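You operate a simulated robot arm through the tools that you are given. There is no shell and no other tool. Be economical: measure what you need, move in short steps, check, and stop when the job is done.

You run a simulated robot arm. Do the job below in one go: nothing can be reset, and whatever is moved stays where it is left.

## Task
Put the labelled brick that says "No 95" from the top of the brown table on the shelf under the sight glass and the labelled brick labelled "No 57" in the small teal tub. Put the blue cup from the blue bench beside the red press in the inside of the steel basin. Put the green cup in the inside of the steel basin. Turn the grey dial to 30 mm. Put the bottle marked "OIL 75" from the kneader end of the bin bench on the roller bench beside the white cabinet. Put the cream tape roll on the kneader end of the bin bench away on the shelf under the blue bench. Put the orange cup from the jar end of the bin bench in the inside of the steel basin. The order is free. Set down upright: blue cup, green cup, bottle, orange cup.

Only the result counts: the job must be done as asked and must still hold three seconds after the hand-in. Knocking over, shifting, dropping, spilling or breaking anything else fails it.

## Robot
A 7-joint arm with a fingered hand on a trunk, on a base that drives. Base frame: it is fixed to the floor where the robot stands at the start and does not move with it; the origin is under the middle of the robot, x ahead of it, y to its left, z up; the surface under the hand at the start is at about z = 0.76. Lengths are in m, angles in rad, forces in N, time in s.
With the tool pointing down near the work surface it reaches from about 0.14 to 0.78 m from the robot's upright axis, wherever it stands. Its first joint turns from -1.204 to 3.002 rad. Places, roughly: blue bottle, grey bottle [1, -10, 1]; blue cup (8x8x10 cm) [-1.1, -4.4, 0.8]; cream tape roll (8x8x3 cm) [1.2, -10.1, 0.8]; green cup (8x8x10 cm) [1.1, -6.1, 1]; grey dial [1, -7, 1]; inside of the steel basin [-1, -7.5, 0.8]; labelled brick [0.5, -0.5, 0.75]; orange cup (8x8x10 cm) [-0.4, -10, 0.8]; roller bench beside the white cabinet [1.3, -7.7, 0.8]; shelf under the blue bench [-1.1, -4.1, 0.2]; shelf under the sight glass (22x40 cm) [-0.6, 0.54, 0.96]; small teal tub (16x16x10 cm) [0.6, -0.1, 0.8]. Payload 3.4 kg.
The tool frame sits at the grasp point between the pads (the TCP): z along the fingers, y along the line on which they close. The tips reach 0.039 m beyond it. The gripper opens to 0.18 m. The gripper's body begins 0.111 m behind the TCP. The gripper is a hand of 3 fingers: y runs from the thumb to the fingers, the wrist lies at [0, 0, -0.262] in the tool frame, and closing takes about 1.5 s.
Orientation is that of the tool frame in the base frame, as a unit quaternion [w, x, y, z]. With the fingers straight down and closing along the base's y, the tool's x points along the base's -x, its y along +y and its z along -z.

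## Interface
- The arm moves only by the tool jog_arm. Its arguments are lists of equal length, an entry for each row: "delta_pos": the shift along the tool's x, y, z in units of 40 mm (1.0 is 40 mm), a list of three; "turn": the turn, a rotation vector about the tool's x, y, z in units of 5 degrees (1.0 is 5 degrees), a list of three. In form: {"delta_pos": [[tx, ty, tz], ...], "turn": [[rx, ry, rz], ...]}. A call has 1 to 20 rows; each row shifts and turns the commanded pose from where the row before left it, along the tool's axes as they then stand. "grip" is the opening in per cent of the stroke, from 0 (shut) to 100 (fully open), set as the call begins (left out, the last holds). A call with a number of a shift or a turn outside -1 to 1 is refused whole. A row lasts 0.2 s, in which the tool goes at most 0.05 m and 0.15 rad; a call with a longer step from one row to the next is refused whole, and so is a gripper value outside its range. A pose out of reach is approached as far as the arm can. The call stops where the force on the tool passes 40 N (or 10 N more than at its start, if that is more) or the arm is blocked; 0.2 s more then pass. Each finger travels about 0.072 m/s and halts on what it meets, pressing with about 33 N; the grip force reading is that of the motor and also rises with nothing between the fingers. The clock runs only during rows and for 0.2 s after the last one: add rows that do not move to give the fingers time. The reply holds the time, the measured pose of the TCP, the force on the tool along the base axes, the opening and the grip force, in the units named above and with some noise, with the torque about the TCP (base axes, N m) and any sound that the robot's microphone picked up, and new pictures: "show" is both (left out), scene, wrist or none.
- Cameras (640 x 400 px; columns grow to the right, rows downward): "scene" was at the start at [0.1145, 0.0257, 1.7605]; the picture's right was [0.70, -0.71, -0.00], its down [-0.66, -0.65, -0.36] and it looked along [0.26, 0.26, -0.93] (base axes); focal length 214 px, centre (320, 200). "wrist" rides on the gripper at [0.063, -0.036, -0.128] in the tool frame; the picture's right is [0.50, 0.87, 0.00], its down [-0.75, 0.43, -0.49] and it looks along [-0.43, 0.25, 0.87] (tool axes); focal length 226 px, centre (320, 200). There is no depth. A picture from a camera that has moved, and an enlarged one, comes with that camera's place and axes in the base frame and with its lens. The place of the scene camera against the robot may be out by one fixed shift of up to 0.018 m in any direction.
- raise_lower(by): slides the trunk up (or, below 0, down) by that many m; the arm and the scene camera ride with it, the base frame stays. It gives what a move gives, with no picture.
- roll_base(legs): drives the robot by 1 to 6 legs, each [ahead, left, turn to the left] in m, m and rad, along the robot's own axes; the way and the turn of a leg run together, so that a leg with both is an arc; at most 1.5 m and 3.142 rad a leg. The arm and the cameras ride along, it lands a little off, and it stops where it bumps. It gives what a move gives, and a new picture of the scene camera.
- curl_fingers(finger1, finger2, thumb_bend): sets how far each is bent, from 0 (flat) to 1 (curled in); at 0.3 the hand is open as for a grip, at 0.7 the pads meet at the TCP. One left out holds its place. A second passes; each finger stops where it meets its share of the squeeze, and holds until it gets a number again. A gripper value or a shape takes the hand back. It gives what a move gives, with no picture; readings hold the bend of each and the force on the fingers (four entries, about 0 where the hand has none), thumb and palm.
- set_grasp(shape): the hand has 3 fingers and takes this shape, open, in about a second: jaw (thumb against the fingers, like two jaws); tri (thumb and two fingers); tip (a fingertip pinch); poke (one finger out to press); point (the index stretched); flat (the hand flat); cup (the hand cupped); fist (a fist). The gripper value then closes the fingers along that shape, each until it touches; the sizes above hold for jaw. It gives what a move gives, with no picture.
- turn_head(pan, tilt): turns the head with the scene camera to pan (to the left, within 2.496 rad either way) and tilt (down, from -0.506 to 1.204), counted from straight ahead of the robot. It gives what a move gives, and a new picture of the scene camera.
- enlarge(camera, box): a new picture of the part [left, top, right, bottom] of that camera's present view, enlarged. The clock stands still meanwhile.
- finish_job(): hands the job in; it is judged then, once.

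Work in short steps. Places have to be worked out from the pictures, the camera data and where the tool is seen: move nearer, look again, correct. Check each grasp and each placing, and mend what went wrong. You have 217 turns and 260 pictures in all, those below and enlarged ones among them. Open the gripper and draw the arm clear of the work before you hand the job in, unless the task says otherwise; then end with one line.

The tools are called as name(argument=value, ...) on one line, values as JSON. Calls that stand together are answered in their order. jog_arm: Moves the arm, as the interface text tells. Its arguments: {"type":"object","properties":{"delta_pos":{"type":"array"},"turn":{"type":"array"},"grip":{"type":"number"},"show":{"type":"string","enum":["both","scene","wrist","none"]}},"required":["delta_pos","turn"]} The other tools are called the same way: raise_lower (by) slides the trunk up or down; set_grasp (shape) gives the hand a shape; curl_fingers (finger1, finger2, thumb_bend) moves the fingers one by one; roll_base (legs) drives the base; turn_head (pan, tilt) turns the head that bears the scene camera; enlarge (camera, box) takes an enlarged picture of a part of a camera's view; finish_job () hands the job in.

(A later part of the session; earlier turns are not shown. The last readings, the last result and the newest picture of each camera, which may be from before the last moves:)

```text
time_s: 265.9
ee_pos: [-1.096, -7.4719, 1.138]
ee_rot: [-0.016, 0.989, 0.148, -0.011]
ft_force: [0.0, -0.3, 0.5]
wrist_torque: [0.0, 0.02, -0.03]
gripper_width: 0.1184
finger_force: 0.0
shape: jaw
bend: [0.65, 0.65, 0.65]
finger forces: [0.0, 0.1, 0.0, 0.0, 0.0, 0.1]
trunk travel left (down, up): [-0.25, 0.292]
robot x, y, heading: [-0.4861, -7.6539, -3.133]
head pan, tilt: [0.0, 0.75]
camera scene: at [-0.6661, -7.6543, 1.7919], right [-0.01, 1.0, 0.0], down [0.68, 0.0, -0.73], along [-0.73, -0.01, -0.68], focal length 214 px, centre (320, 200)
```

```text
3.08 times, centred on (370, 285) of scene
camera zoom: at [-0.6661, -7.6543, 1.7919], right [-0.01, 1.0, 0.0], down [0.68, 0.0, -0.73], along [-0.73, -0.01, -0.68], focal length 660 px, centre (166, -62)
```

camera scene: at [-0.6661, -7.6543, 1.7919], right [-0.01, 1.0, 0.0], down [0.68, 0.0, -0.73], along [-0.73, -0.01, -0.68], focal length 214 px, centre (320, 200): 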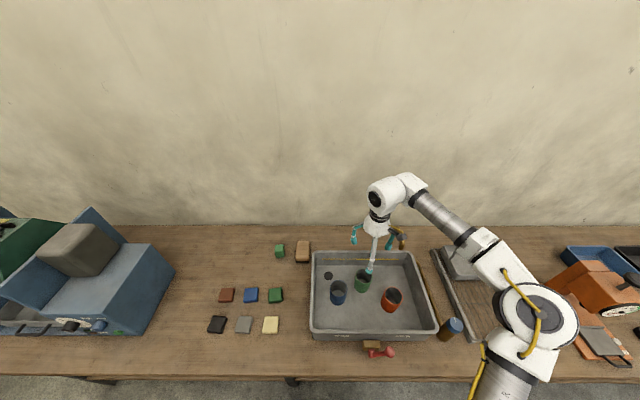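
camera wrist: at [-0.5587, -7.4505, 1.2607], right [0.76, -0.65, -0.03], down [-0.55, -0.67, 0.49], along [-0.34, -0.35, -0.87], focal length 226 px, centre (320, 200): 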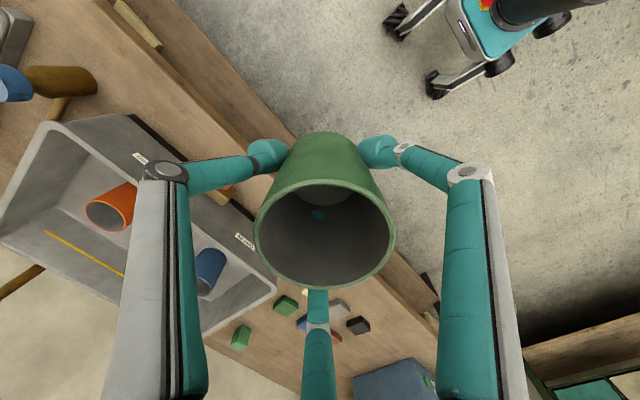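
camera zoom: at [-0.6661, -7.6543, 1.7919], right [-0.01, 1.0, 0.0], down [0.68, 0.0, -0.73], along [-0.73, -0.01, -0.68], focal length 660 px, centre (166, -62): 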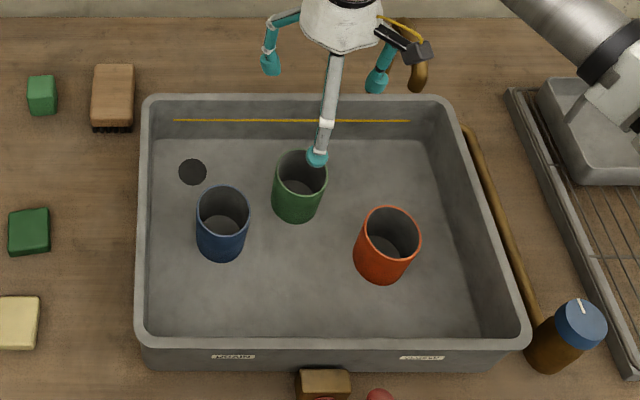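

All three cups stand upright in the basin. Now the bin bench's kneader end: I drive over to about (1.15, -9.05) facing -y.

turn_head(pan=0.0, tilt=0.65)

roll_base(legs=[[-0.47, 0, 0], [0, 0, 1.563], [1.4, 0, 0], [0, 1.15, 0]])

enlarge(camera="scene", box=[200, 150, 460, 310])

```text
time_s: 266.6
ee_pos: [-1.0966, -7.4699, 1.1369]
ee_rot: [-0.016, 0.989, 0.149, -0.011]
ft_force: [0.0, -0.1, 0.7]
wrist_torque: [-0.01, -0.01, 0.02]
gripper_width: 0.1184
finger_force: 0.0
shape: jaw
bend: [0.65, 0.65, 0.65]
finger forces: [0.0, 0.0, 0.0, 0.1, 0.0, 0.1]
trunk travel left (down, up): [-0.25, 0.292]
robot x, y, heading: [-0.4875, -7.6518, -3.13]
head pan, tilt: [0.0, 0.649]
camera scene: at [-0.6713, -7.654, 1.8003], right [-0.01, 1.0, 0.0], down [0.61, 0.0, -0.79], along [-0.79, -0.01, -0.61], focal length 214 px, centre (320, 200)
```

scene: 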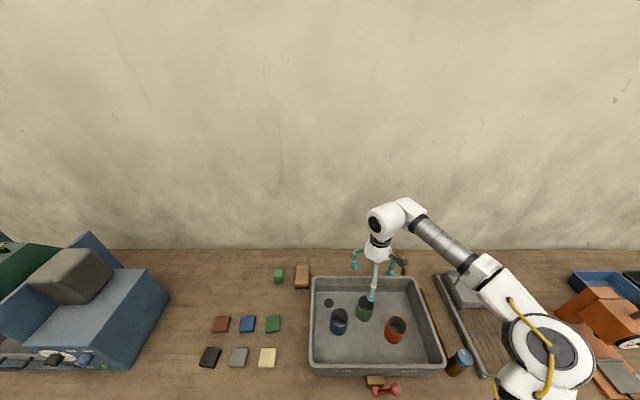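

```text
time_s: 284.9
ee_pos: [0.874, -9.6544, 1.1378]
ee_rot: [-0.004, 0.61, 0.792, -0.019]
ft_force: [-0.4, 0.4, -1.2]
wrist_torque: [-0.02, 0.03, -0.01]
gripper_width: 0.1184
finger_force: 0.0
shape: jaw
bend: [0.65, 0.65, 0.65]
finger forces: [0.1, 0.1, 0.0, 0.0, 0.0, 0.0]
trunk travel left (down, up): [-0.25, 0.292]
robot x, y, heading: [1.0824, -9.0542, -1.61]
head pan, tilt: [0.0, 0.649]
camera scene: at [1.0597, -9.234, 1.8003], right [-1.0, 0.04, 0.0], down [0.03, 0.61, -0.79], along [-0.03, -0.79, -0.61], focal length 214 px, centre (320, 200)
```

scene: 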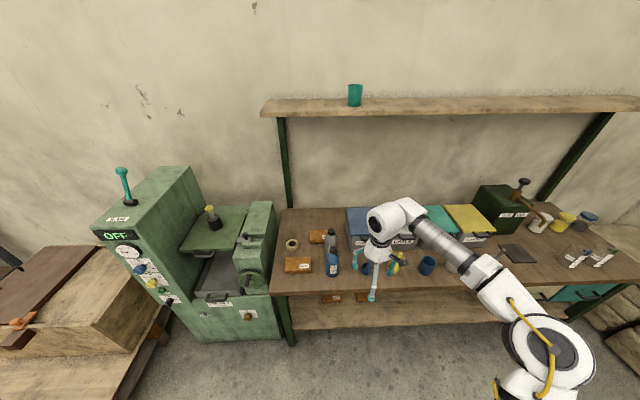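

```text
2.46 times, centred on (330, 230) of scene
camera zoom: at [1.0597, -9.234, 1.8003], right [-1.0, 0.04, 0.0], down [0.03, 0.61, -0.79], along [-0.03, -0.79, -0.61], focal length 528 px, centre (295, 126)
```

zoom: 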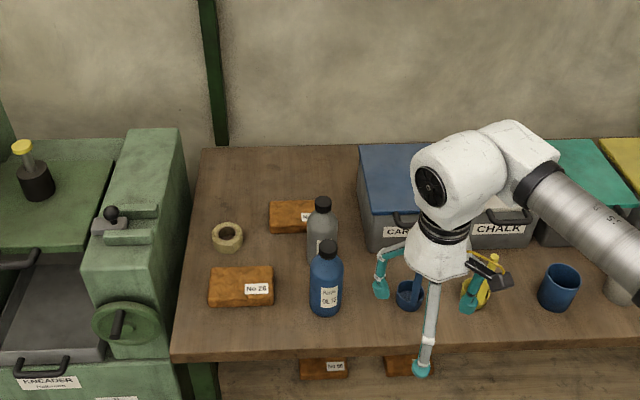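

I zoom in to read the bottle labels.

enlarge(camera="scene", box=[310, 220, 350, 280])

```text
6.67 times, centred on (330, 250) of scene
camera zoom: at [1.0597, -9.234, 1.8003], right [-1.0, 0.04, 0.0], down [0.03, 0.61, -0.79], along [-0.03, -0.79, -0.61], focal length 1430 px, centre (253, -133)
```

zoom: 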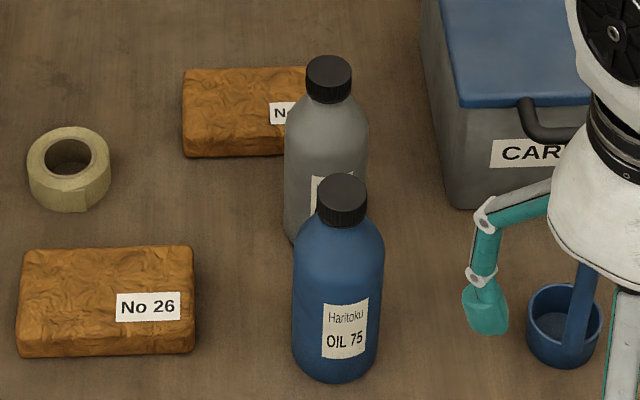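

The blue bottle reads OIL 75 and stands at about (0.97, -9.895), 0.2 m tall, with the grey one 12 cm behind. I straighten up and move the base in; the hand stays above the bottle tops.

roll_base(legs=[[0, 0.09, 0.04], [0.25, 0, 0]])

jog_arm(delta_pos=[[0, 0, 0], [0, 0, 0], [0, 0, 0]], turn=[[0, 0, -1], [0, 0, -1], [0, 0, -0.5]], show="wrist")

```text
time_s: 287.5
ee_pos: [1.0021, -9.9186, 1.1395]
ee_rot: [-0.007, 0.594, 0.804, -0.022]
ft_force: [0.2, 0.5, 0.7]
wrist_torque: [0.0, 0.05, -0.02]
gripper_width: 0.1184
finger_force: 0.1
shape: jaw
bend: [0.65, 0.65, 0.65]
finger forces: [0.1, 0.0, 0.0, 0.1, 0.0, 0.0]
trunk travel left (down, up): [-0.25, 0.292]
robot x, y, heading: [1.1746, -9.311, -1.558]
head pan, tilt: [0.0, 0.649]
camera scene: at [1.1944, -9.4936, 1.7998], right [-1.0, -0.01, 0.02], down [-0.02, 0.61, -0.79], along [0.0, -0.79, -0.61], focal length 214 px, centre (320, 200)
```

scene: 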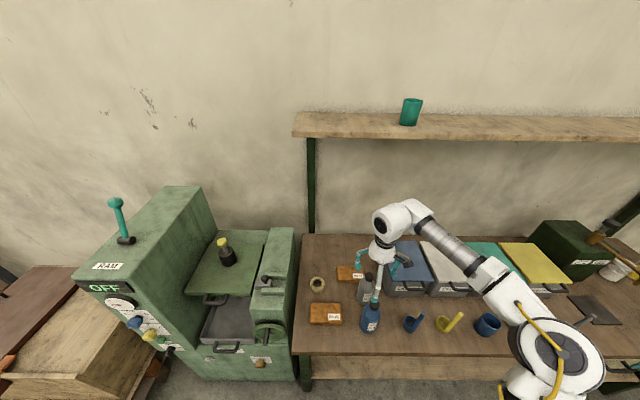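

```text
time_s: 288.3
ee_pos: [0.9942, -9.9131, 1.1419]
ee_rot: [-0.004, 0.501, 0.865, -0.021]
ft_force: [0.2, 0.7, 0.2]
wrist_torque: [-0.02, 0.04, -0.01]
gripper_width: 0.1187
finger_force: 0.0
shape: jaw
bend: [0.65, 0.65, 0.65]
finger forces: [0.1, 0.1, 0.1, 0.1, 0.1, 0.0]
trunk travel left (down, up): [-0.25, 0.292]
robot x, y, heading: [1.1818, -9.3093, -1.564]
head pan, tilt: [0.0, 0.649]
camera wrist: at [0.9366, -9.8739, 1.2697], right [0.5, 0.86, -0.04], down [0.77, -0.42, 0.48], along [0.4, -0.28, -0.87], focal length 226 px, centre (320, 200)
```

wrist: 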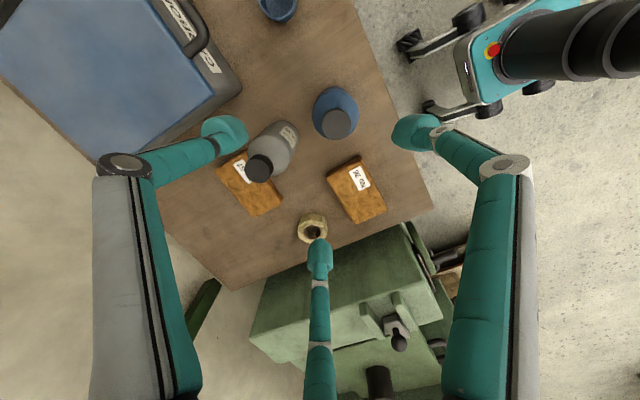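

The fingers straddle the grey bottle correctly. I level the hand, centre over the blue cap at about (0.975, -9.894), and descend part way.

jog_arm(delta_pos=[[0.65, -0.17, 0], [0, 0, 0], [0, 0, 0.9], [0, 0, 0.9], [0, 0, 0.9]], turn=[[0, 0, 0], [-0.46, 0.16, 0], [0, 0, 0], [0, 0, 0], [0, 0, 0]])

enlarge(camera="scene", box=[320, 220, 440, 340])

```text
time_s: 289.5
ee_pos: [0.9525, -9.8955, 1.0259]
ee_rot: [0.007, 0.503, 0.864, 0.006]
ft_force: [0.8, 0.6, 0.6]
wrist_torque: [0.03, -0.04, 0.02]
gripper_width: 0.1185
finger_force: 0.0
shape: jaw
bend: [0.65, 0.65, 0.65]
finger forces: [0.1, 0.0, 0.0, 0.0, 0.1, 0.0]
trunk travel left (down, up): [-0.25, 0.292]
robot x, y, heading: [1.1728, -9.3089, -1.569]
head pan, tilt: [0.0, 0.649]
camera scene: at [1.1198, -9.4945, 1.7992], right [-1.0, -0.01, -0.03], down [0.02, 0.61, -0.79], along [0.02, -0.79, -0.61], focal length 214 px, centre (320, 200)
camera wrist: at [0.8891, -9.86, 1.1532], right [0.51, 0.86, 0.01], down [0.74, -0.44, 0.5], along [0.44, -0.25, -0.86], focal length 226 px, centre (320, 200)
```

scene: 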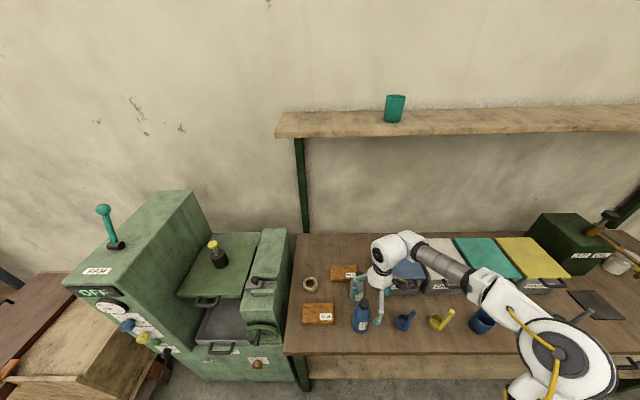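
wrist: 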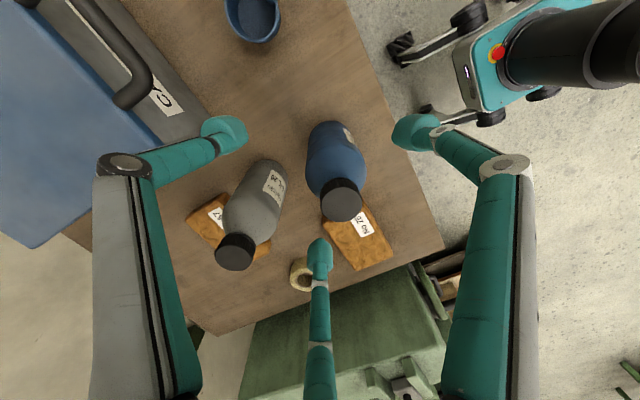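

```text
3.33 times, centred on (380, 280) of scene
camera zoom: at [1.1198, -9.4945, 1.7992], right [-1.0, -0.01, -0.03], down [0.02, 0.61, -0.79], along [0.02, -0.79, -0.61], focal length 715 px, centre (120, -67)
```

zoom: 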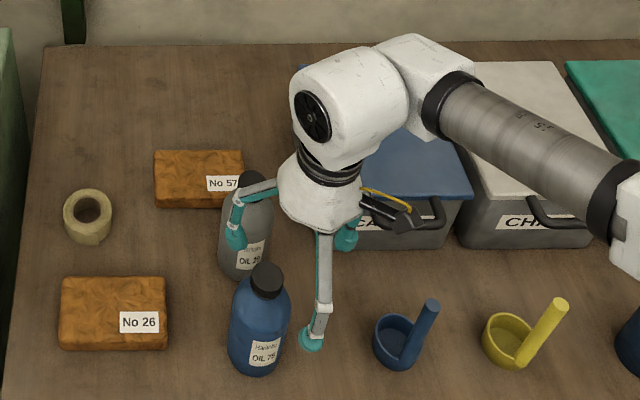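

The robot sways a little after driving. I let it settle and re-read before going lower.

jog_arm(delta_pos=[[0, 0, 0], [0, 0, 0], [0, 0, 0], [0, 0, 0], [0, 0, 0]], turn=[[0, 0, 0], [0, 0, 0], [0, 0, 0], [0, 0, 0], [0, 0, 0]], show="wrist")

```text
time_s: 290.7
ee_pos: [0.9831, -9.8934, 1.0327]
ee_rot: [-0.002, 0.502, 0.865, -0.001]
ft_force: [-0.1, 0.4, -0.5]
wrist_torque: [-0.02, 0.11, 0.01]
gripper_width: 0.1183
finger_force: 0.1
shape: jaw
bend: [0.65, 0.65, 0.65]
finger forces: [0.0, 0.1, 0.0, 0.0, 0.0, 0.0]
trunk travel left (down, up): [-0.25, 0.292]
robot x, y, heading: [1.1774, -9.3178, -1.571]
head pan, tilt: [0.0, 0.649]
camera wrist: at [0.9226, -9.8585, 1.1621], right [0.5, 0.86, 0.0], down [0.76, -0.44, 0.49], along [0.42, -0.25, -0.87], focal length 226 px, centre (320, 200)
```

wrist: 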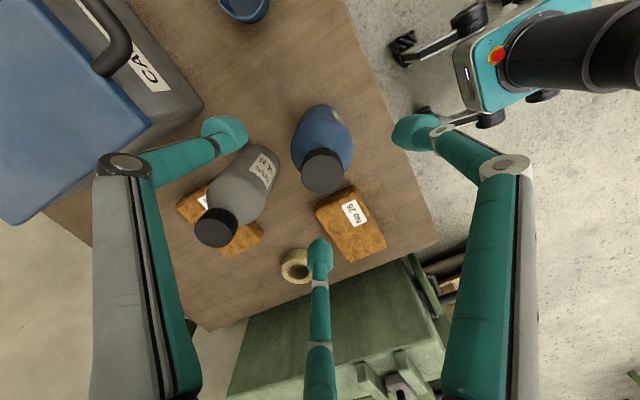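

The cap is now at about (0.979, -9.891), under the hand. I check once more that the sway has died.

jog_arm(delta_pos=[[0, 0, 0], [0, 0, 0], [0, 0, 0], [0, 0, 0], [0, 0, 0]], turn=[[0, 0, 0], [0, 0, 0], [0, 0, 0], [0, 0, 0], [0, 0, 0]], show="none")

```text
time_s: 291.9
ee_pos: [0.9514, -9.8937, 1.0263]
ee_rot: [0.008, 0.503, 0.864, 0.006]
ft_force: [-0.2, -0.3, 0.0]
wrist_torque: [0.01, -0.07, -0.01]
gripper_width: 0.1185
finger_force: 0.0
shape: jaw
bend: [0.65, 0.65, 0.65]
finger forces: [0.0, 0.1, 0.0, 0.1, 0.1, 0.0]
trunk travel left (down, up): [-0.25, 0.292]
robot x, y, heading: [1.1731, -9.3122, -1.565]
head pan, tilt: [0.0, 0.649]
```

It's still swaying by about 3 cm. I wait longer to see whether it decays.

jog_arm(delta_pos=[[0, 0, 0], [0, 0, 0], [0, 0, 0], [0, 0, 0], [0, 0, 0], [0, 0, 0], [0, 0, 0], [0, 0, 0], [0, 0, 0], [0, 0, 0], [0, 0, 0], [0, 0, 0], [0, 0, 0], [0, 0, 0], [0, 0, 0], [0, 0, 0], [0, 0, 0], [0, 0, 0]], turn=[[0, 0, 0], [0, 0, 0], [0, 0, 0], [0, 0, 0], [0, 0, 0], [0, 0, 0], [0, 0, 0], [0, 0, 0], [0, 0, 0], [0, 0, 0], [0, 0, 0], [0, 0, 0], [0, 0, 0], [0, 0, 0], [0, 0, 0], [0, 0, 0], [0, 0, 0], [0, 0, 0]], show="none")

jog_arm(delta_pos=[[0, 0, 0], [0, 0, 0]], turn=[[0, 0, 0], [0, 0, 0]], show="none")

jog_arm(delta_pos=[[0, 0, 0], [0, 0, 0]], turn=[[0, 0, 0], [0, 0, 0]], show="none")

```text
time_s: 295.7
ee_pos: [0.9644, -9.8942, 1.03]
ee_rot: [0.004, 0.503, 0.864, 0.002]
ft_force: [-0.5, 0.6, 0.4]
wrist_torque: [-0.02, -0.02, 0.0]
gripper_width: 0.1184
finger_force: 0.1
shape: jaw
bend: [0.65, 0.65, 0.65]
finger forces: [0.0, 0.1, 0.1, 0.0, 0.1, 0.0]
trunk travel left (down, up): [-0.25, 0.292]
robot x, y, heading: [1.1773, -9.3107, -1.565]
head pan, tilt: [0.0, 0.649]
```

```text
time_s: 296.3
ee_pos: [0.9736, -9.8932, 1.0329]
ee_rot: [0.0, 0.502, 0.865, 0.001]
ft_force: [-0.2, -0.3, -0.2]
wrist_torque: [0.03, 0.03, -0.01]
gripper_width: 0.1182
finger_force: 0.0
shape: jaw
bend: [0.65, 0.65, 0.65]
finger forces: [0.0, 0.0, 0.0, 0.0, 0.0, 0.0]
trunk travel left (down, up): [-0.25, 0.292]
robot x, y, heading: [1.1775, -9.314, -1.562]
head pan, tilt: [0.0, 0.649]
```

```text
time_s: 296.9
ee_pos: [0.9657, -9.8954, 1.0309]
ee_rot: [0.003, 0.503, 0.864, 0.002]
ft_force: [-0.8, -0.4, -0.1]
wrist_torque: [0.02, 0.0, 0.0]
gripper_width: 0.1185
finger_force: 0.0
shape: jaw
bend: [0.65, 0.65, 0.65]
finger forces: [0.0, 0.0, 0.1, 0.0, 0.0, 0.0]
trunk travel left (down, up): [-0.25, 0.292]
robot x, y, heading: [1.1734, -9.3138, -1.564]
head pan, tilt: [0.0, 0.649]
```

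The sway is dying out. I correct 9 mm and descend gently to z ≈ 0.935, then look.

jog_arm(delta_pos=[[-0.05, 0.23, 0], [0, 0, 0.4], [0, 0, 0.5], [0, 0, 0.5], [0, 0, 0.5], [0, 0, 0.5], [0, 0, 0], [0, 0, 0]], turn=[[0, 0, 0], [0, 0, 0], [0, 0, 0], [0, 0, 0], [0, 0, 0], [0, 0, 0], [0, 0, 0], [0, 0, 0]], show="both")

```text
time_s: 298.7
ee_pos: [0.9755, -9.8939, 0.9338]
ee_rot: [0.003, 0.502, 0.865, 0.003]
ft_force: [0.1, 0.4, 0.0]
wrist_torque: [0.02, 0.01, 0.01]
gripper_width: 0.1183
finger_force: 0.1
shape: jaw
bend: [0.65, 0.65, 0.65]
finger forces: [0.0, 0.0, 0.0, 0.0, 0.0, 0.1]
trunk travel left (down, up): [-0.25, 0.292]
robot x, y, heading: [1.1745, -9.312, -1.565]
head pan, tilt: [0.0, 0.649]
camera scene: at [1.1593, -9.4918, 1.8003], right [-1.0, -0.01, 0.0], down [0.0, 0.61, -0.79], along [0.01, -0.79, -0.61], focal length 214 px, centre (320, 200)
camera wrist: at [0.9134, -9.8578, 1.0617], right [0.5, 0.86, 0.0], down [0.75, -0.44, 0.5], along [0.43, -0.25, -0.87], focal length 226 px, centre (320, 200)
```

scene: 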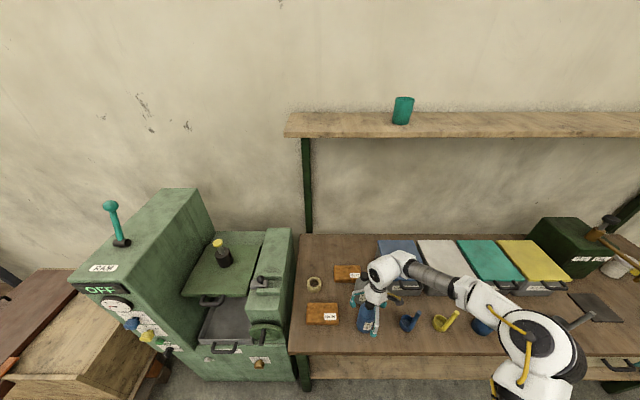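
wrist: 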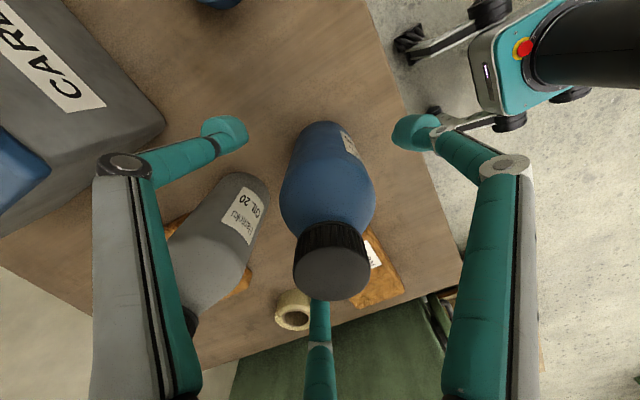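

Centred, and the grey one reads OIL 20, so blue is right. I go down 32 mm and close.

jog_arm(delta_pos=[[0, 0, 0.4], [0, 0, 0.4], [0, 0, 0]], turn=[[0, 0, 0], [0, 0, 0], [0, 0, 0]], show="none")

jog_arm(delta_pos=[[0, 0, 0], [0, 0, 0], [0, 0, 0], [0, 0, 0], [0, 0, 0], [0, 0, 0], [0, 0, 0]], turn=[[0, 0, 0], [0, 0, 0], [0, 0, 0], [0, 0, 0], [0, 0, 0], [0, 0, 0], [0, 0, 0]], grip=0, show="wrist")

```text
time_s: 299.5
ee_pos: [0.9753, -9.8908, 0.9023]
ee_rot: [0.003, 0.502, 0.865, 0.002]
ft_force: [-0.7, -0.1, 0.4]
wrist_torque: [0.02, 0.0, 0.0]
gripper_width: 0.1187
finger_force: 0.2
shape: jaw
bend: [0.65, 0.65, 0.65]
finger forces: [0.0, 0.1, 0.1, 0.1, 0.1, 0.1]
trunk travel left (down, up): [-0.25, 0.292]
robot x, y, heading: [1.1738, -9.3147, -1.565]
head pan, tilt: [0.0, 0.649]
```

```text
time_s: 301.1
ee_pos: [0.9754, -9.8927, 0.9029]
ee_rot: [0.003, 0.502, 0.865, 0.003]
ft_force: [-0.6, 0.9, -0.4]
wrist_torque: [-0.01, 0.08, 0.0]
gripper_width: 0.0554
finger_force: 33.3
shape: jaw
bend: [0.72, 0.71, 0.75]
finger forces: [29.4, 30.2, 0.0, 0.0, 30.6, 0.1]
trunk travel left (down, up): [-0.25, 0.292]
robot x, y, heading: [1.1775, -9.3101, -1.563]
head pan, tilt: [0.0, 0.649]
camera wrist: at [0.9132, -9.8564, 1.0301], right [0.5, 0.86, 0.0], down [0.75, -0.44, 0.5], along [0.43, -0.25, -0.87], focal length 226 px, centre (320, 200)
```

wrist: 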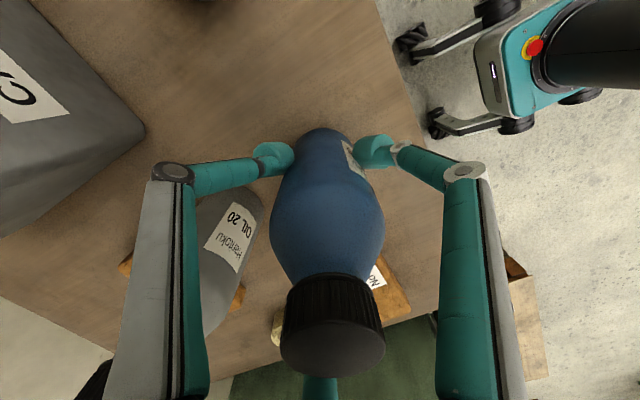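

The bottle is held by all three fingers. I lift it 0.25 m and back away, then turn towards the roller bench.

jog_arm(delta_pos=[[0, 0, -0.4], [0, 0, -0.8], [0, 0, -1], [0, 0, -1], [0, 0, -1], [0, 0, -1], [0, 0, -1]], turn=[[0, 0, 0], [0, 0, 0], [0, 0, 0], [0, 0, 0], [0, 0, 0], [0, 0, 0], [0, 0, 0]], show="wrist")

roll_base(legs=[[-0.35, 0, 0], [0, -1.2, 0], [-1.15, 0, 0], [0, 0, 1.565]])

```text
time_s: 302.7
ee_pos: [0.9713, -9.8919, 1.153]
ee_rot: [0.003, 0.502, 0.865, 0.002]
ft_force: [0.0, -0.1, -4.6]
wrist_torque: [0.01, 0.02, -0.02]
gripper_width: 0.0555
finger_force: 32.6
shape: jaw
bend: [0.72, 0.71, 0.75]
finger forces: [29.5, 30.7, 0.0, 0.1, 30.0, 0.0]
trunk travel left (down, up): [-0.25, 0.292]
robot x, y, heading: [1.1788, -9.3083, -1.567]
head pan, tilt: [0.0, 0.649]
camera wrist: at [0.9102, -9.8559, 1.2799], right [0.5, 0.86, 0.0], down [0.75, -0.44, 0.5], along [0.43, -0.25, -0.87], focal length 226 px, centre (320, 200)
```

wrist: 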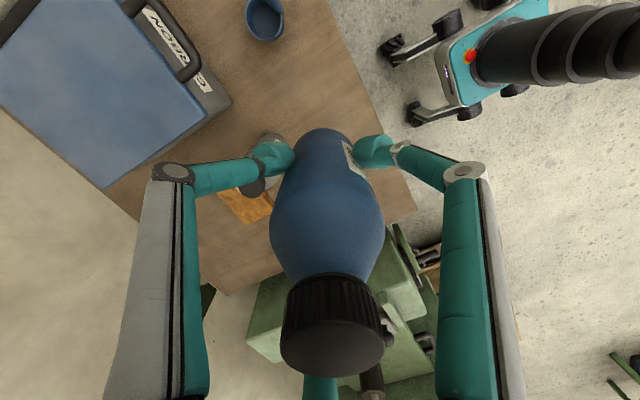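

```text
time_s: 319.9
ee_pos: [0.5668, -8.0434, 1.1503]
ee_rot: [0.001, -0.233, 0.972, 0.004]
ft_force: [0.4, -0.3, -4.9]
wrist_torque: [-0.04, -0.01, 0.01]
gripper_width: 0.0553
finger_force: 32.8
shape: jaw
bend: [0.72, 0.71, 0.75]
finger forces: [29.3, 31.1, 0.0, 0.1, 29.9, 0.0]
trunk travel left (down, up): [-0.25, 0.292]
robot x, y, heading: [-0.0035, -7.8132, -0.042]
head pan, tilt: [0.0, 0.649]
camera scene: at [0.1609, -7.8326, 1.8002], right [-0.04, -1.0, 0.0], down [-0.61, 0.03, -0.79], along [0.79, -0.03, -0.61], focal length 214 px, centre (320, 200)
```

scene: 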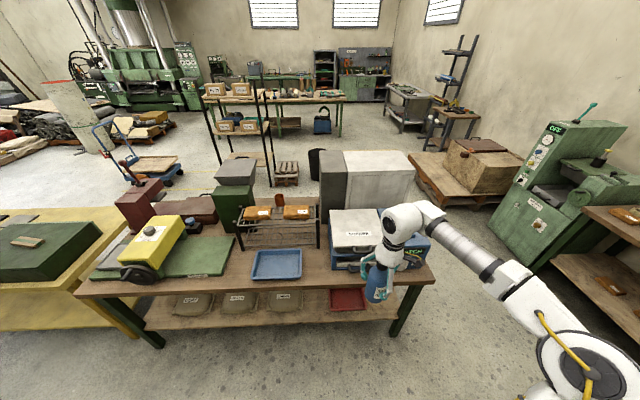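

I zoom in around the white cabinet to find the free spot on this bench.

enlarge(camera="scene", box=[180, 140, 440, 300])

```text
2.46 times, centred on (310, 220) of scene
camera zoom: at [0.1609, -7.8326, 1.8002], right [-0.04, -1.0, 0.0], down [-0.61, 0.03, -0.79], along [0.79, -0.03, -0.61], focal length 528 px, centre (345, 151)
```

zoom: 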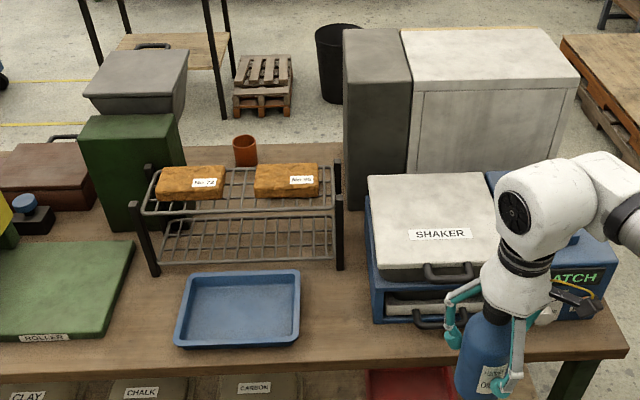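

The free strip for the bottle is on this bench behind the wire rack, just left of the white cabinet, around (1.3, -7.7). It's easier to reach from behind the bench, so I drive round its end.

roll_base(legs=[[0, -1.12, 0.042], [1.3, 0, 0], [1.1, 0, 0], [0, 0, 1.57], [0, 0, 1.57]])

```text
time_s: 345.0
ee_pos: [1.8314, -8.7729, 1.1524]
ee_rot: [0.003, 0.963, 0.268, -0.002]
ft_force: [0.4, 0.2, -5.4]
wrist_torque: [0.0, -0.01, -0.01]
gripper_width: 0.0547
finger_force: 32.9
shape: jaw
bend: [0.72, 0.71, 0.75]
finger forces: [28.4, 31.8, 0.1, 0.0, 29.1, 0.0]
trunk travel left (down, up): [-0.25, 0.292]
robot x, y, heading: [2.4182, -8.9613, -3.114]
head pan, tilt: [0.0, 0.649]
camera scene: at [2.231, -8.9655, 1.8002], right [-0.03, 1.0, -0.01], down [0.61, 0.01, -0.79], along [-0.79, -0.03, -0.61], focal length 214 px, centre (320, 200)
```

scene: 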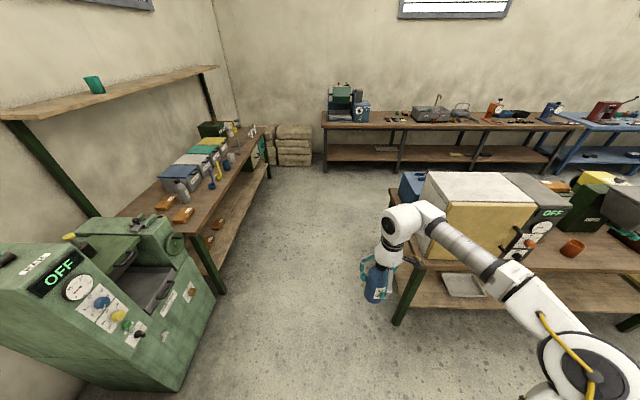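

I'm behind the bench end now. I strafe right to y ≈ -7.9 and look.

roll_base(legs=[[0, -1.05, -0.027]])

enlarge(camera="scene", box=[180, 150, 460, 330])

```text
time_s: 350.3
ee_pos: [1.816, -7.7327, 1.1579]
ee_rot: [-0.002, 0.966, 0.26, -0.003]
ft_force: [-0.4, 0.2, -4.9]
wrist_torque: [0.07, -0.03, 0.0]
gripper_width: 0.0546
finger_force: 33.0
shape: jaw
bend: [0.72, 0.71, 0.75]
finger forces: [29.1, 32.0, 0.0, 0.0, 29.3, 0.0]
trunk travel left (down, up): [-0.25, 0.292]
robot x, y, heading: [2.3919, -7.9216, -3.131]
head pan, tilt: [0.0, 0.649]
camera scene: at [2.2084, -7.9334, 1.8003], right [-0.01, 1.0, 0.0], down [0.61, 0.01, -0.79], along [-0.79, -0.01, -0.61], focal length 214 px, centre (320, 200)
```

scene: 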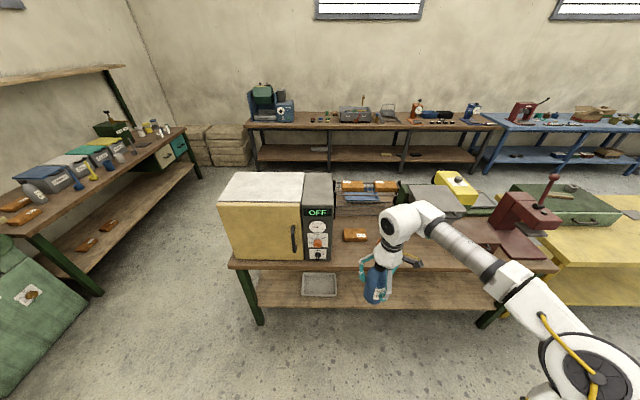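

```text
2.22 times, centred on (320, 240) of scene
camera zoom: at [2.2084, -7.9334, 1.8003], right [-0.01, 1.0, 0.0], down [0.61, 0.01, -0.79], along [-0.79, -0.01, -0.61], focal length 477 px, centre (320, 111)
```

zoom: 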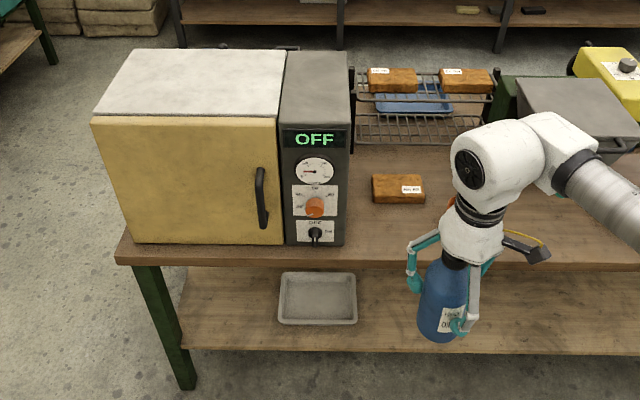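

There's a spot beside the white cabinet: between the cabinet's face (y ≈ -7.87) and the orange cup (1.41, -7.59), in front of a small brick. I aim at (1.395, -7.745) and roll forward 0.41 m.

roll_base(legs=[[0.41, 0, 0]])

jog_arm(delta_pos=[[0, 0, 0], [0, 0, 0], [0, 0, 0], [0, 0, 0], [0, 0, 0], [0, 0, 0]], turn=[[0, 0, 0], [0, 0, 0], [0, 0, 0], [0, 0, 0], [0, 0, 0], [0, 0, 0]])

enlarge(camera="scene", box=[260, 230, 460, 370])

```text
time_s: 352.9
ee_pos: [1.4114, -7.733, 1.1579]
ee_rot: [-0.001, 0.966, 0.258, -0.003]
ft_force: [-0.1, 0.7, -5.0]
wrist_torque: [0.01, -0.05, -0.01]
gripper_width: 0.0544
finger_force: 32.7
shape: jaw
bend: [0.72, 0.71, 0.75]
finger forces: [29.4, 32.1, 0.0, 0.1, 29.4, 0.0]
trunk travel left (down, up): [-0.25, 0.292]
robot x, y, heading: [1.9805, -7.9249, -3.13]
head pan, tilt: [0.0, 0.649]
camera scene: at [1.799, -7.9324, 1.8002], right [-0.01, 1.0, 0.0], down [0.61, 0.0, -0.79], along [-0.79, -0.01, -0.61], focal length 214 px, centre (320, 200)
```

scene: 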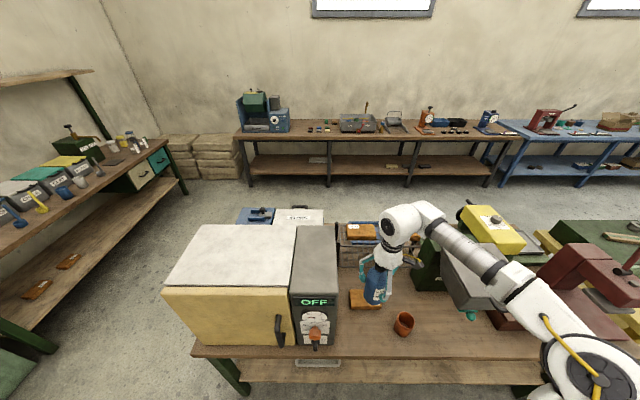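

```text
time_s: 354.3
ee_pos: [1.4155, -7.7346, 1.1601]
ee_rot: [-0.002, 0.966, 0.258, -0.004]
ft_force: [0.7, 0.3, -4.1]
wrist_torque: [0.05, -0.03, -0.01]
gripper_width: 0.0543
finger_force: 33.2
shape: jaw
bend: [0.72, 0.71, 0.75]
finger forces: [29.4, 32.2, 0.0, 0.0, 29.3, 0.1]
trunk travel left (down, up): [-0.25, 0.292]
robot x, y, heading: [1.9809, -7.9274, -3.134]
head pan, tilt: [0.0, 0.649]
camera scene: at [1.7993, -7.9282, 1.8002], right [-0.01, 1.0, 0.0], down [0.61, 0.0, -0.79], along [-0.79, -0.01, -0.61], focal length 214 px, centre (320, 200)
camera wrist: at [1.4535, -7.6741, 1.2876], right [0.86, -0.5, -0.01], down [-0.43, -0.75, 0.49], along [-0.26, -0.42, -0.87], focal length 226 px, centre (320, 200)
```

scene: 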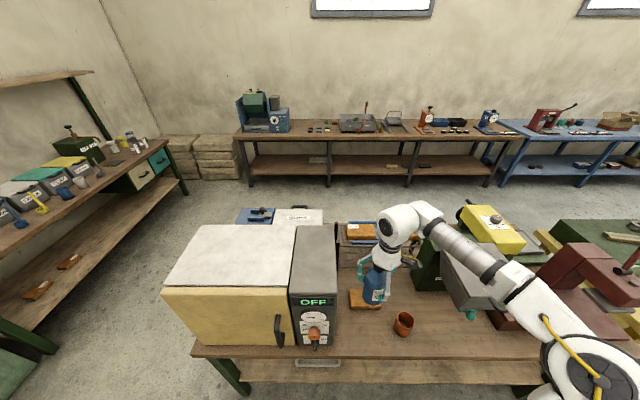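
wrist: 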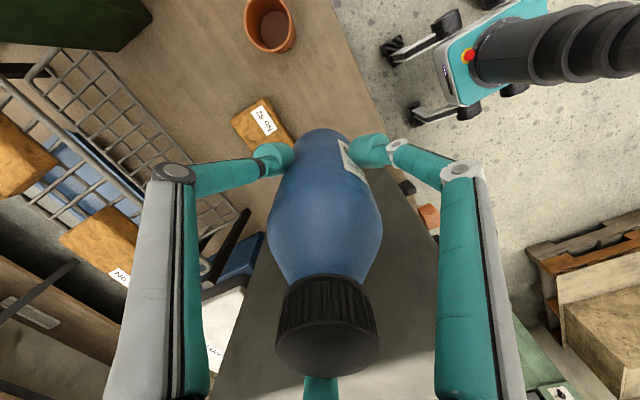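

```text
2.86 times, centred on (360, 300) of scene
camera zoom: at [1.7993, -7.9282, 1.8002], right [-0.01, 1.0, 0.0], down [0.61, 0.0, -0.79], along [-0.79, -0.01, -0.61], focal length 613 px, centre (206, -86)
```

zoom: 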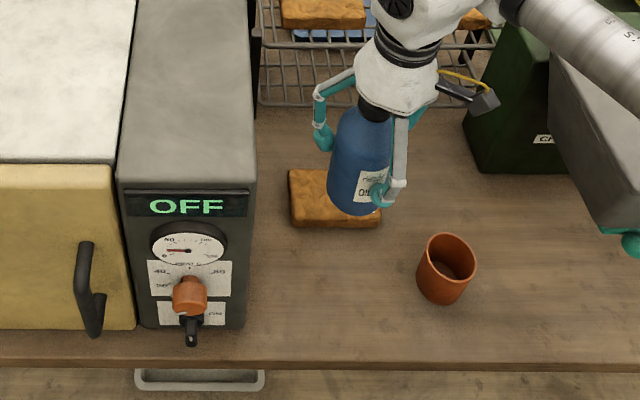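

Geometry confirmed: brick front at x ≈ 1.32, cup at (1.415, -7.59), cabinet face at y ≈ -7.88, bench edge 1.507. I trim to (1.40, -7.746) and lower to z ≈ 0.925.

jog_arm(delta_pos=[[-0.45, 0.07, 0], [0, 0, 0.95], [0, 0, 0.95], [0, 0, 0.95], [0, 0, 0.95], [0, 0, 0.95], [0, 0, 0.9], [0, 0, 0]], turn=[[0, 0, 0], [0, 0, 0], [0, 0, 0], [0, 0, 0], [0, 0, 0], [0, 0, 0], [0, 0, 0], [0, 0, 0]], show="none")

enlarge(camera="scene", box=[300, 230, 440, 350])

```text
time_s: 356.1
ee_pos: [1.3976, -7.744, 0.9332]
ee_rot: [-0.002, 0.967, 0.256, -0.005]
ft_force: [0.3, -0.2, -4.4]
wrist_torque: [0.04, -0.02, 0.01]
gripper_width: 0.0542
finger_force: 33.1
shape: jaw
bend: [0.72, 0.71, 0.75]
finger forces: [29.1, 32.2, 0.0, 0.1, 29.5, 0.0]
trunk travel left (down, up): [-0.25, 0.292]
robot x, y, heading: [1.984, -7.9279, -3.132]
head pan, tilt: [0.0, 0.649]
```

```text
3.33 times, centred on (370, 290) of scene
camera zoom: at [1.7996, -7.9264, 1.8004], right [-0.01, 1.0, 0.0], down [0.61, 0.0, -0.79], along [-0.79, -0.01, -0.61], focal length 715 px, centre (153, -100)
```

zoom: 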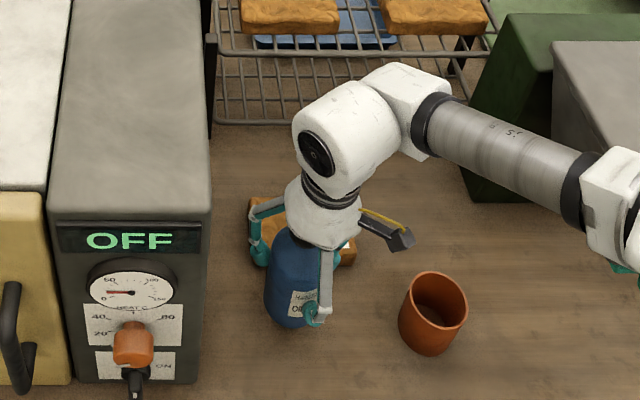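

It hovers in the free spot in front of the brick. I creep down to contact.

jog_arm(delta_pos=[[0, 0, 0.25], [0, 0, 0.2], [0, 0, 0.1], [0, 0, 0.1], [0, 0, 0.1], [0, 0, 0]], turn=[[0, 0, 0], [0, 0, 0], [0, 0, 0], [0, 0, 0], [0, 0, 0], [0, 0, 0]], show="none")

```text
time_s: 357.5
ee_pos: [1.3962, -7.7427, 0.9031]
ee_rot: [-0.001, 0.966, 0.258, -0.004]
ft_force: [-0.3, 0.0, -5.1]
wrist_torque: [0.06, -0.02, -0.03]
gripper_width: 0.0543
finger_force: 32.9
shape: jaw
bend: [0.72, 0.71, 0.75]
finger forces: [28.9, 32.1, 0.0, 0.0, 29.4, 0.0]
trunk travel left (down, up): [-0.25, 0.292]
robot x, y, heading: [1.9803, -7.9223, -3.137]
head pan, tilt: [0.0, 0.649]
```

Not touching yet. I go on in small steps.

jog_arm(delta_pos=[[0, 0, 0.08], [0, 0, 0.08], [0, 0, 0.08], [0, 0, 0]], turn=[[0, 0, 0], [0, 0, 0], [0, 0, 0], [0, 0, 0]], show="none")

```text
time_s: 358.5
ee_pos: [1.3962, -7.7478, 0.8999]
ee_rot: [-0.003, 0.966, 0.257, -0.01]
ft_force: [4.3, 7.0, 25.9]
wrist_torque: [0.26, -0.03, -0.14]
gripper_width: 0.0558
finger_force: 33.0
shape: jaw
bend: [0.73, 0.72, 0.75]
finger forces: [34.3, 32.1, 0.1, 0.0, 35.7, 0.0]
trunk travel left (down, up): [-0.25, 0.292]
robot x, y, heading: [1.9845, -7.9257, -3.132]
head pan, tilt: [0.0, 0.649]
stopped in row 4: the force on the tool passed its limit at 42 N (the readings are from after the stop); the commanded pose is now the measured one
```

The bottle is standing on the bench. I ease up 1.5 mm, open, and lift slowly.

jog_arm(delta_pos=[[0, 0, -0.04], [0, 0, 0], [0, 0, 0], [0, 0, 0]], turn=[[0, 0, 0], [0, 0, 0], [0, 0, 0], [0, 0, 0]], grip=55, show="wrist")

jog_arm(delta_pos=[[0, 0, -0.3], [0, 0, -0.5], [0, 0, -0.8], [0, 0, -1], [0, 0, -1], [0, 0, -1], [0, 0, -1]], turn=[[0, 0, 0], [0, 0, 0], [0, 0, 0], [0, 0, 0], [0, 0, 0], [0, 0, 0], [0, 0, 0]], grip=62, show="both")

```text
time_s: 359.5
ee_pos: [1.3962, -7.7473, 0.8989]
ee_rot: [-0.003, 0.966, 0.257, -0.008]
ft_force: [0.2, 0.0, 0.1]
wrist_torque: [0.0, 0.03, 0.01]
gripper_width: 0.0984
finger_force: 0.2
shape: jaw
bend: [0.7, 0.7, 0.71]
finger forces: [0.0, 0.0, 0.0, 0.1, 0.1, 0.0]
trunk travel left (down, up): [-0.25, 0.292]
robot x, y, heading: [1.9811, -7.9245, -3.131]
head pan, tilt: [0.0, 0.649]
camera wrist: at [1.4363, -7.6854, 1.0265], right [0.86, -0.5, -0.01], down [-0.43, -0.75, 0.5], along [-0.26, -0.42, -0.87], focal length 226 px, centre (320, 200)
```

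wrist: 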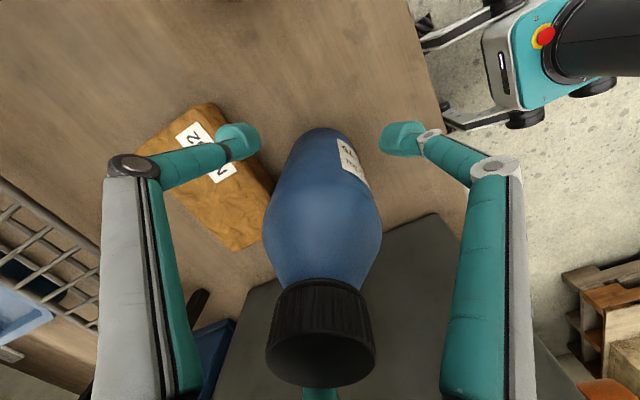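

```text
time_s: 361.1
ee_pos: [1.4017, -7.748, 1.1248]
ee_rot: [-0.002, 0.966, 0.257, -0.008]
ft_force: [0.4, -0.3, -0.3]
wrist_torque: [0.03, -0.01, -0.02]
gripper_width: 0.1113
finger_force: 0.1
shape: jaw
bend: [0.68, 0.68, 0.68]
finger forces: [0.0, 0.0, 0.0, 0.0, 0.0, 0.1]
trunk travel left (down, up): [-0.25, 0.292]
robot x, y, heading: [1.9837, -7.9281, -3.133]
head pan, tilt: [0.0, 0.649]
camera scene: at [1.8011, -7.9274, 1.8005], right [-0.01, 1.0, 0.0], down [0.61, 0.0, -0.79], along [-0.79, -0.01, -0.61], focal length 214 px, centre (320, 200)
camera wrist: at [1.4406, -7.6866, 1.2529], right [0.86, -0.5, -0.02], down [-0.43, -0.75, 0.5], along [-0.26, -0.42, -0.87], focal length 226 px, centre (320, 200)
```

scene: 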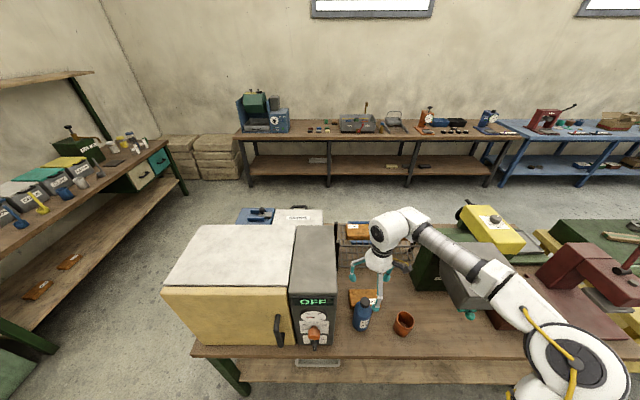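
wrist: 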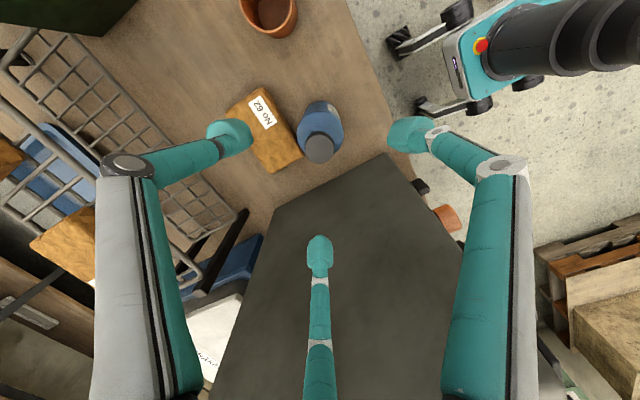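

The OIL 75 bottle stands upright beside the white cabinet. From here I can also see the roller's dial, so I zoom in on it.

enlarge(camera="scene", box=[450, 190, 540, 260])

```text
5.71 times, centred on (495, 225) of scene
camera zoom: at [1.8011, -7.9274, 1.8005], right [-0.01, 1.0, 0.0], down [0.61, 0.0, -0.79], along [-0.79, -0.01, -0.61], focal length 1226 px, centre (-680, 57)
```

zoom: 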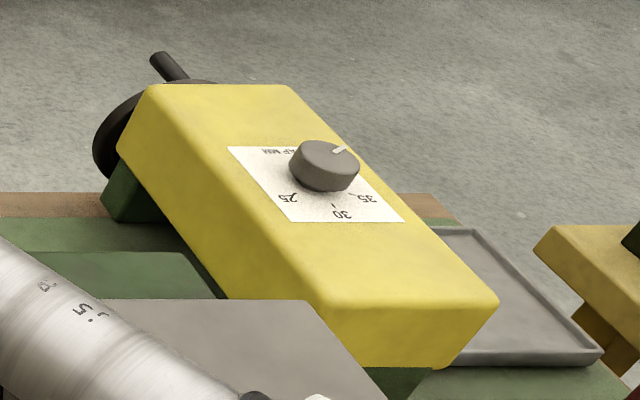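

The dial's 30 mark points away from the bench front, and the pointer is near 40 now. I fetch the tape roll first, since it's close: back out, round the bench end, to the kneader end of the bin bench.

roll_base(legs=[[-0.43, 0, 0], [0, 1.03, 0], [1.13, 0, 0], [0, 0, 1.563], [0.2, 0, 0]])

turn_head(pan=0.0, tilt=0.75)

```text
time_s: 378.9
ee_pos: [1.1038, -9.7419, 1.1244]
ee_rot: [0.003, 0.51, 0.86, -0.008]
ft_force: [-0.3, -0.3, 0.2]
wrist_torque: [0.01, 0.02, 0.0]
gripper_width: 0.1111
finger_force: 0.1
shape: jaw
bend: [0.68, 0.68, 0.68]
finger forces: [0.1, 0.0, 0.0, 0.0, 0.0, 0.0]
trunk travel left (down, up): [-0.25, 0.292]
robot x, y, heading: [1.2916, -9.1619, -1.577]
head pan, tilt: [0.0, 0.649]
camera scene: at [1.2765, -9.3419, 1.8003], right [-1.0, 0.01, 0.0], down [0.01, 0.61, -0.79], along [-0.01, -0.79, -0.61], focal length 214 px, centre (320, 200)
```

scene: 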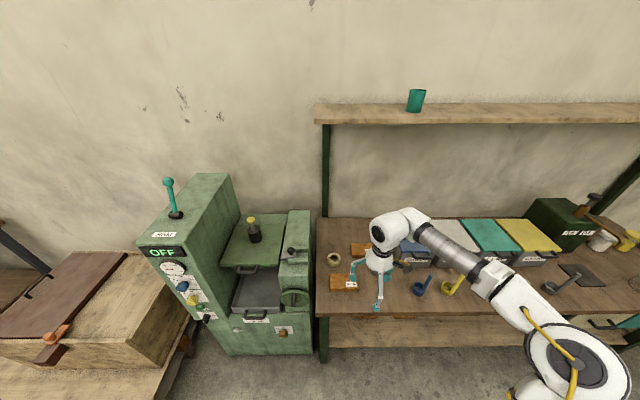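

```text
time_s: 379.6
ee_pos: [1.1065, -9.7384, 1.1267]
ee_rot: [0.003, 0.508, 0.861, -0.008]
ft_force: [-0.2, -0.2, -0.5]
wrist_torque: [-0.01, 0.01, 0.0]
gripper_width: 0.111
finger_force: 0.0
shape: jaw
bend: [0.68, 0.68, 0.68]
finger forces: [0.0, 0.1, 0.0, 0.1, 0.1, 0.0]
trunk travel left (down, up): [-0.25, 0.292]
robot x, y, heading: [1.2877, -9.1571, -1.577]
head pan, tilt: [0.0, 0.75]
camera scene: at [1.276, -9.3369, 1.7918], right [-1.0, 0.01, 0.0], down [0.01, 0.68, -0.73], along [0.0, -0.73, -0.68], focal length 214 px, centre (320, 200)
```

scene: 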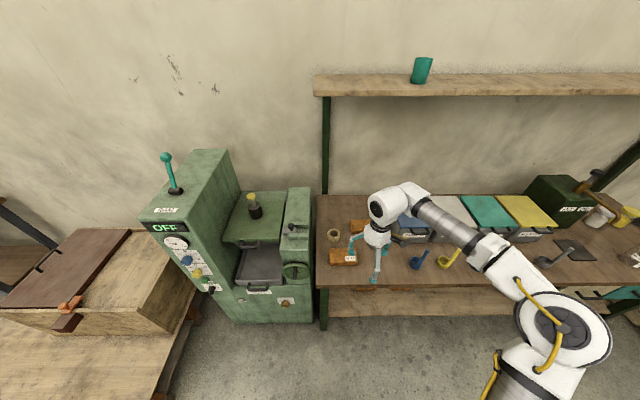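

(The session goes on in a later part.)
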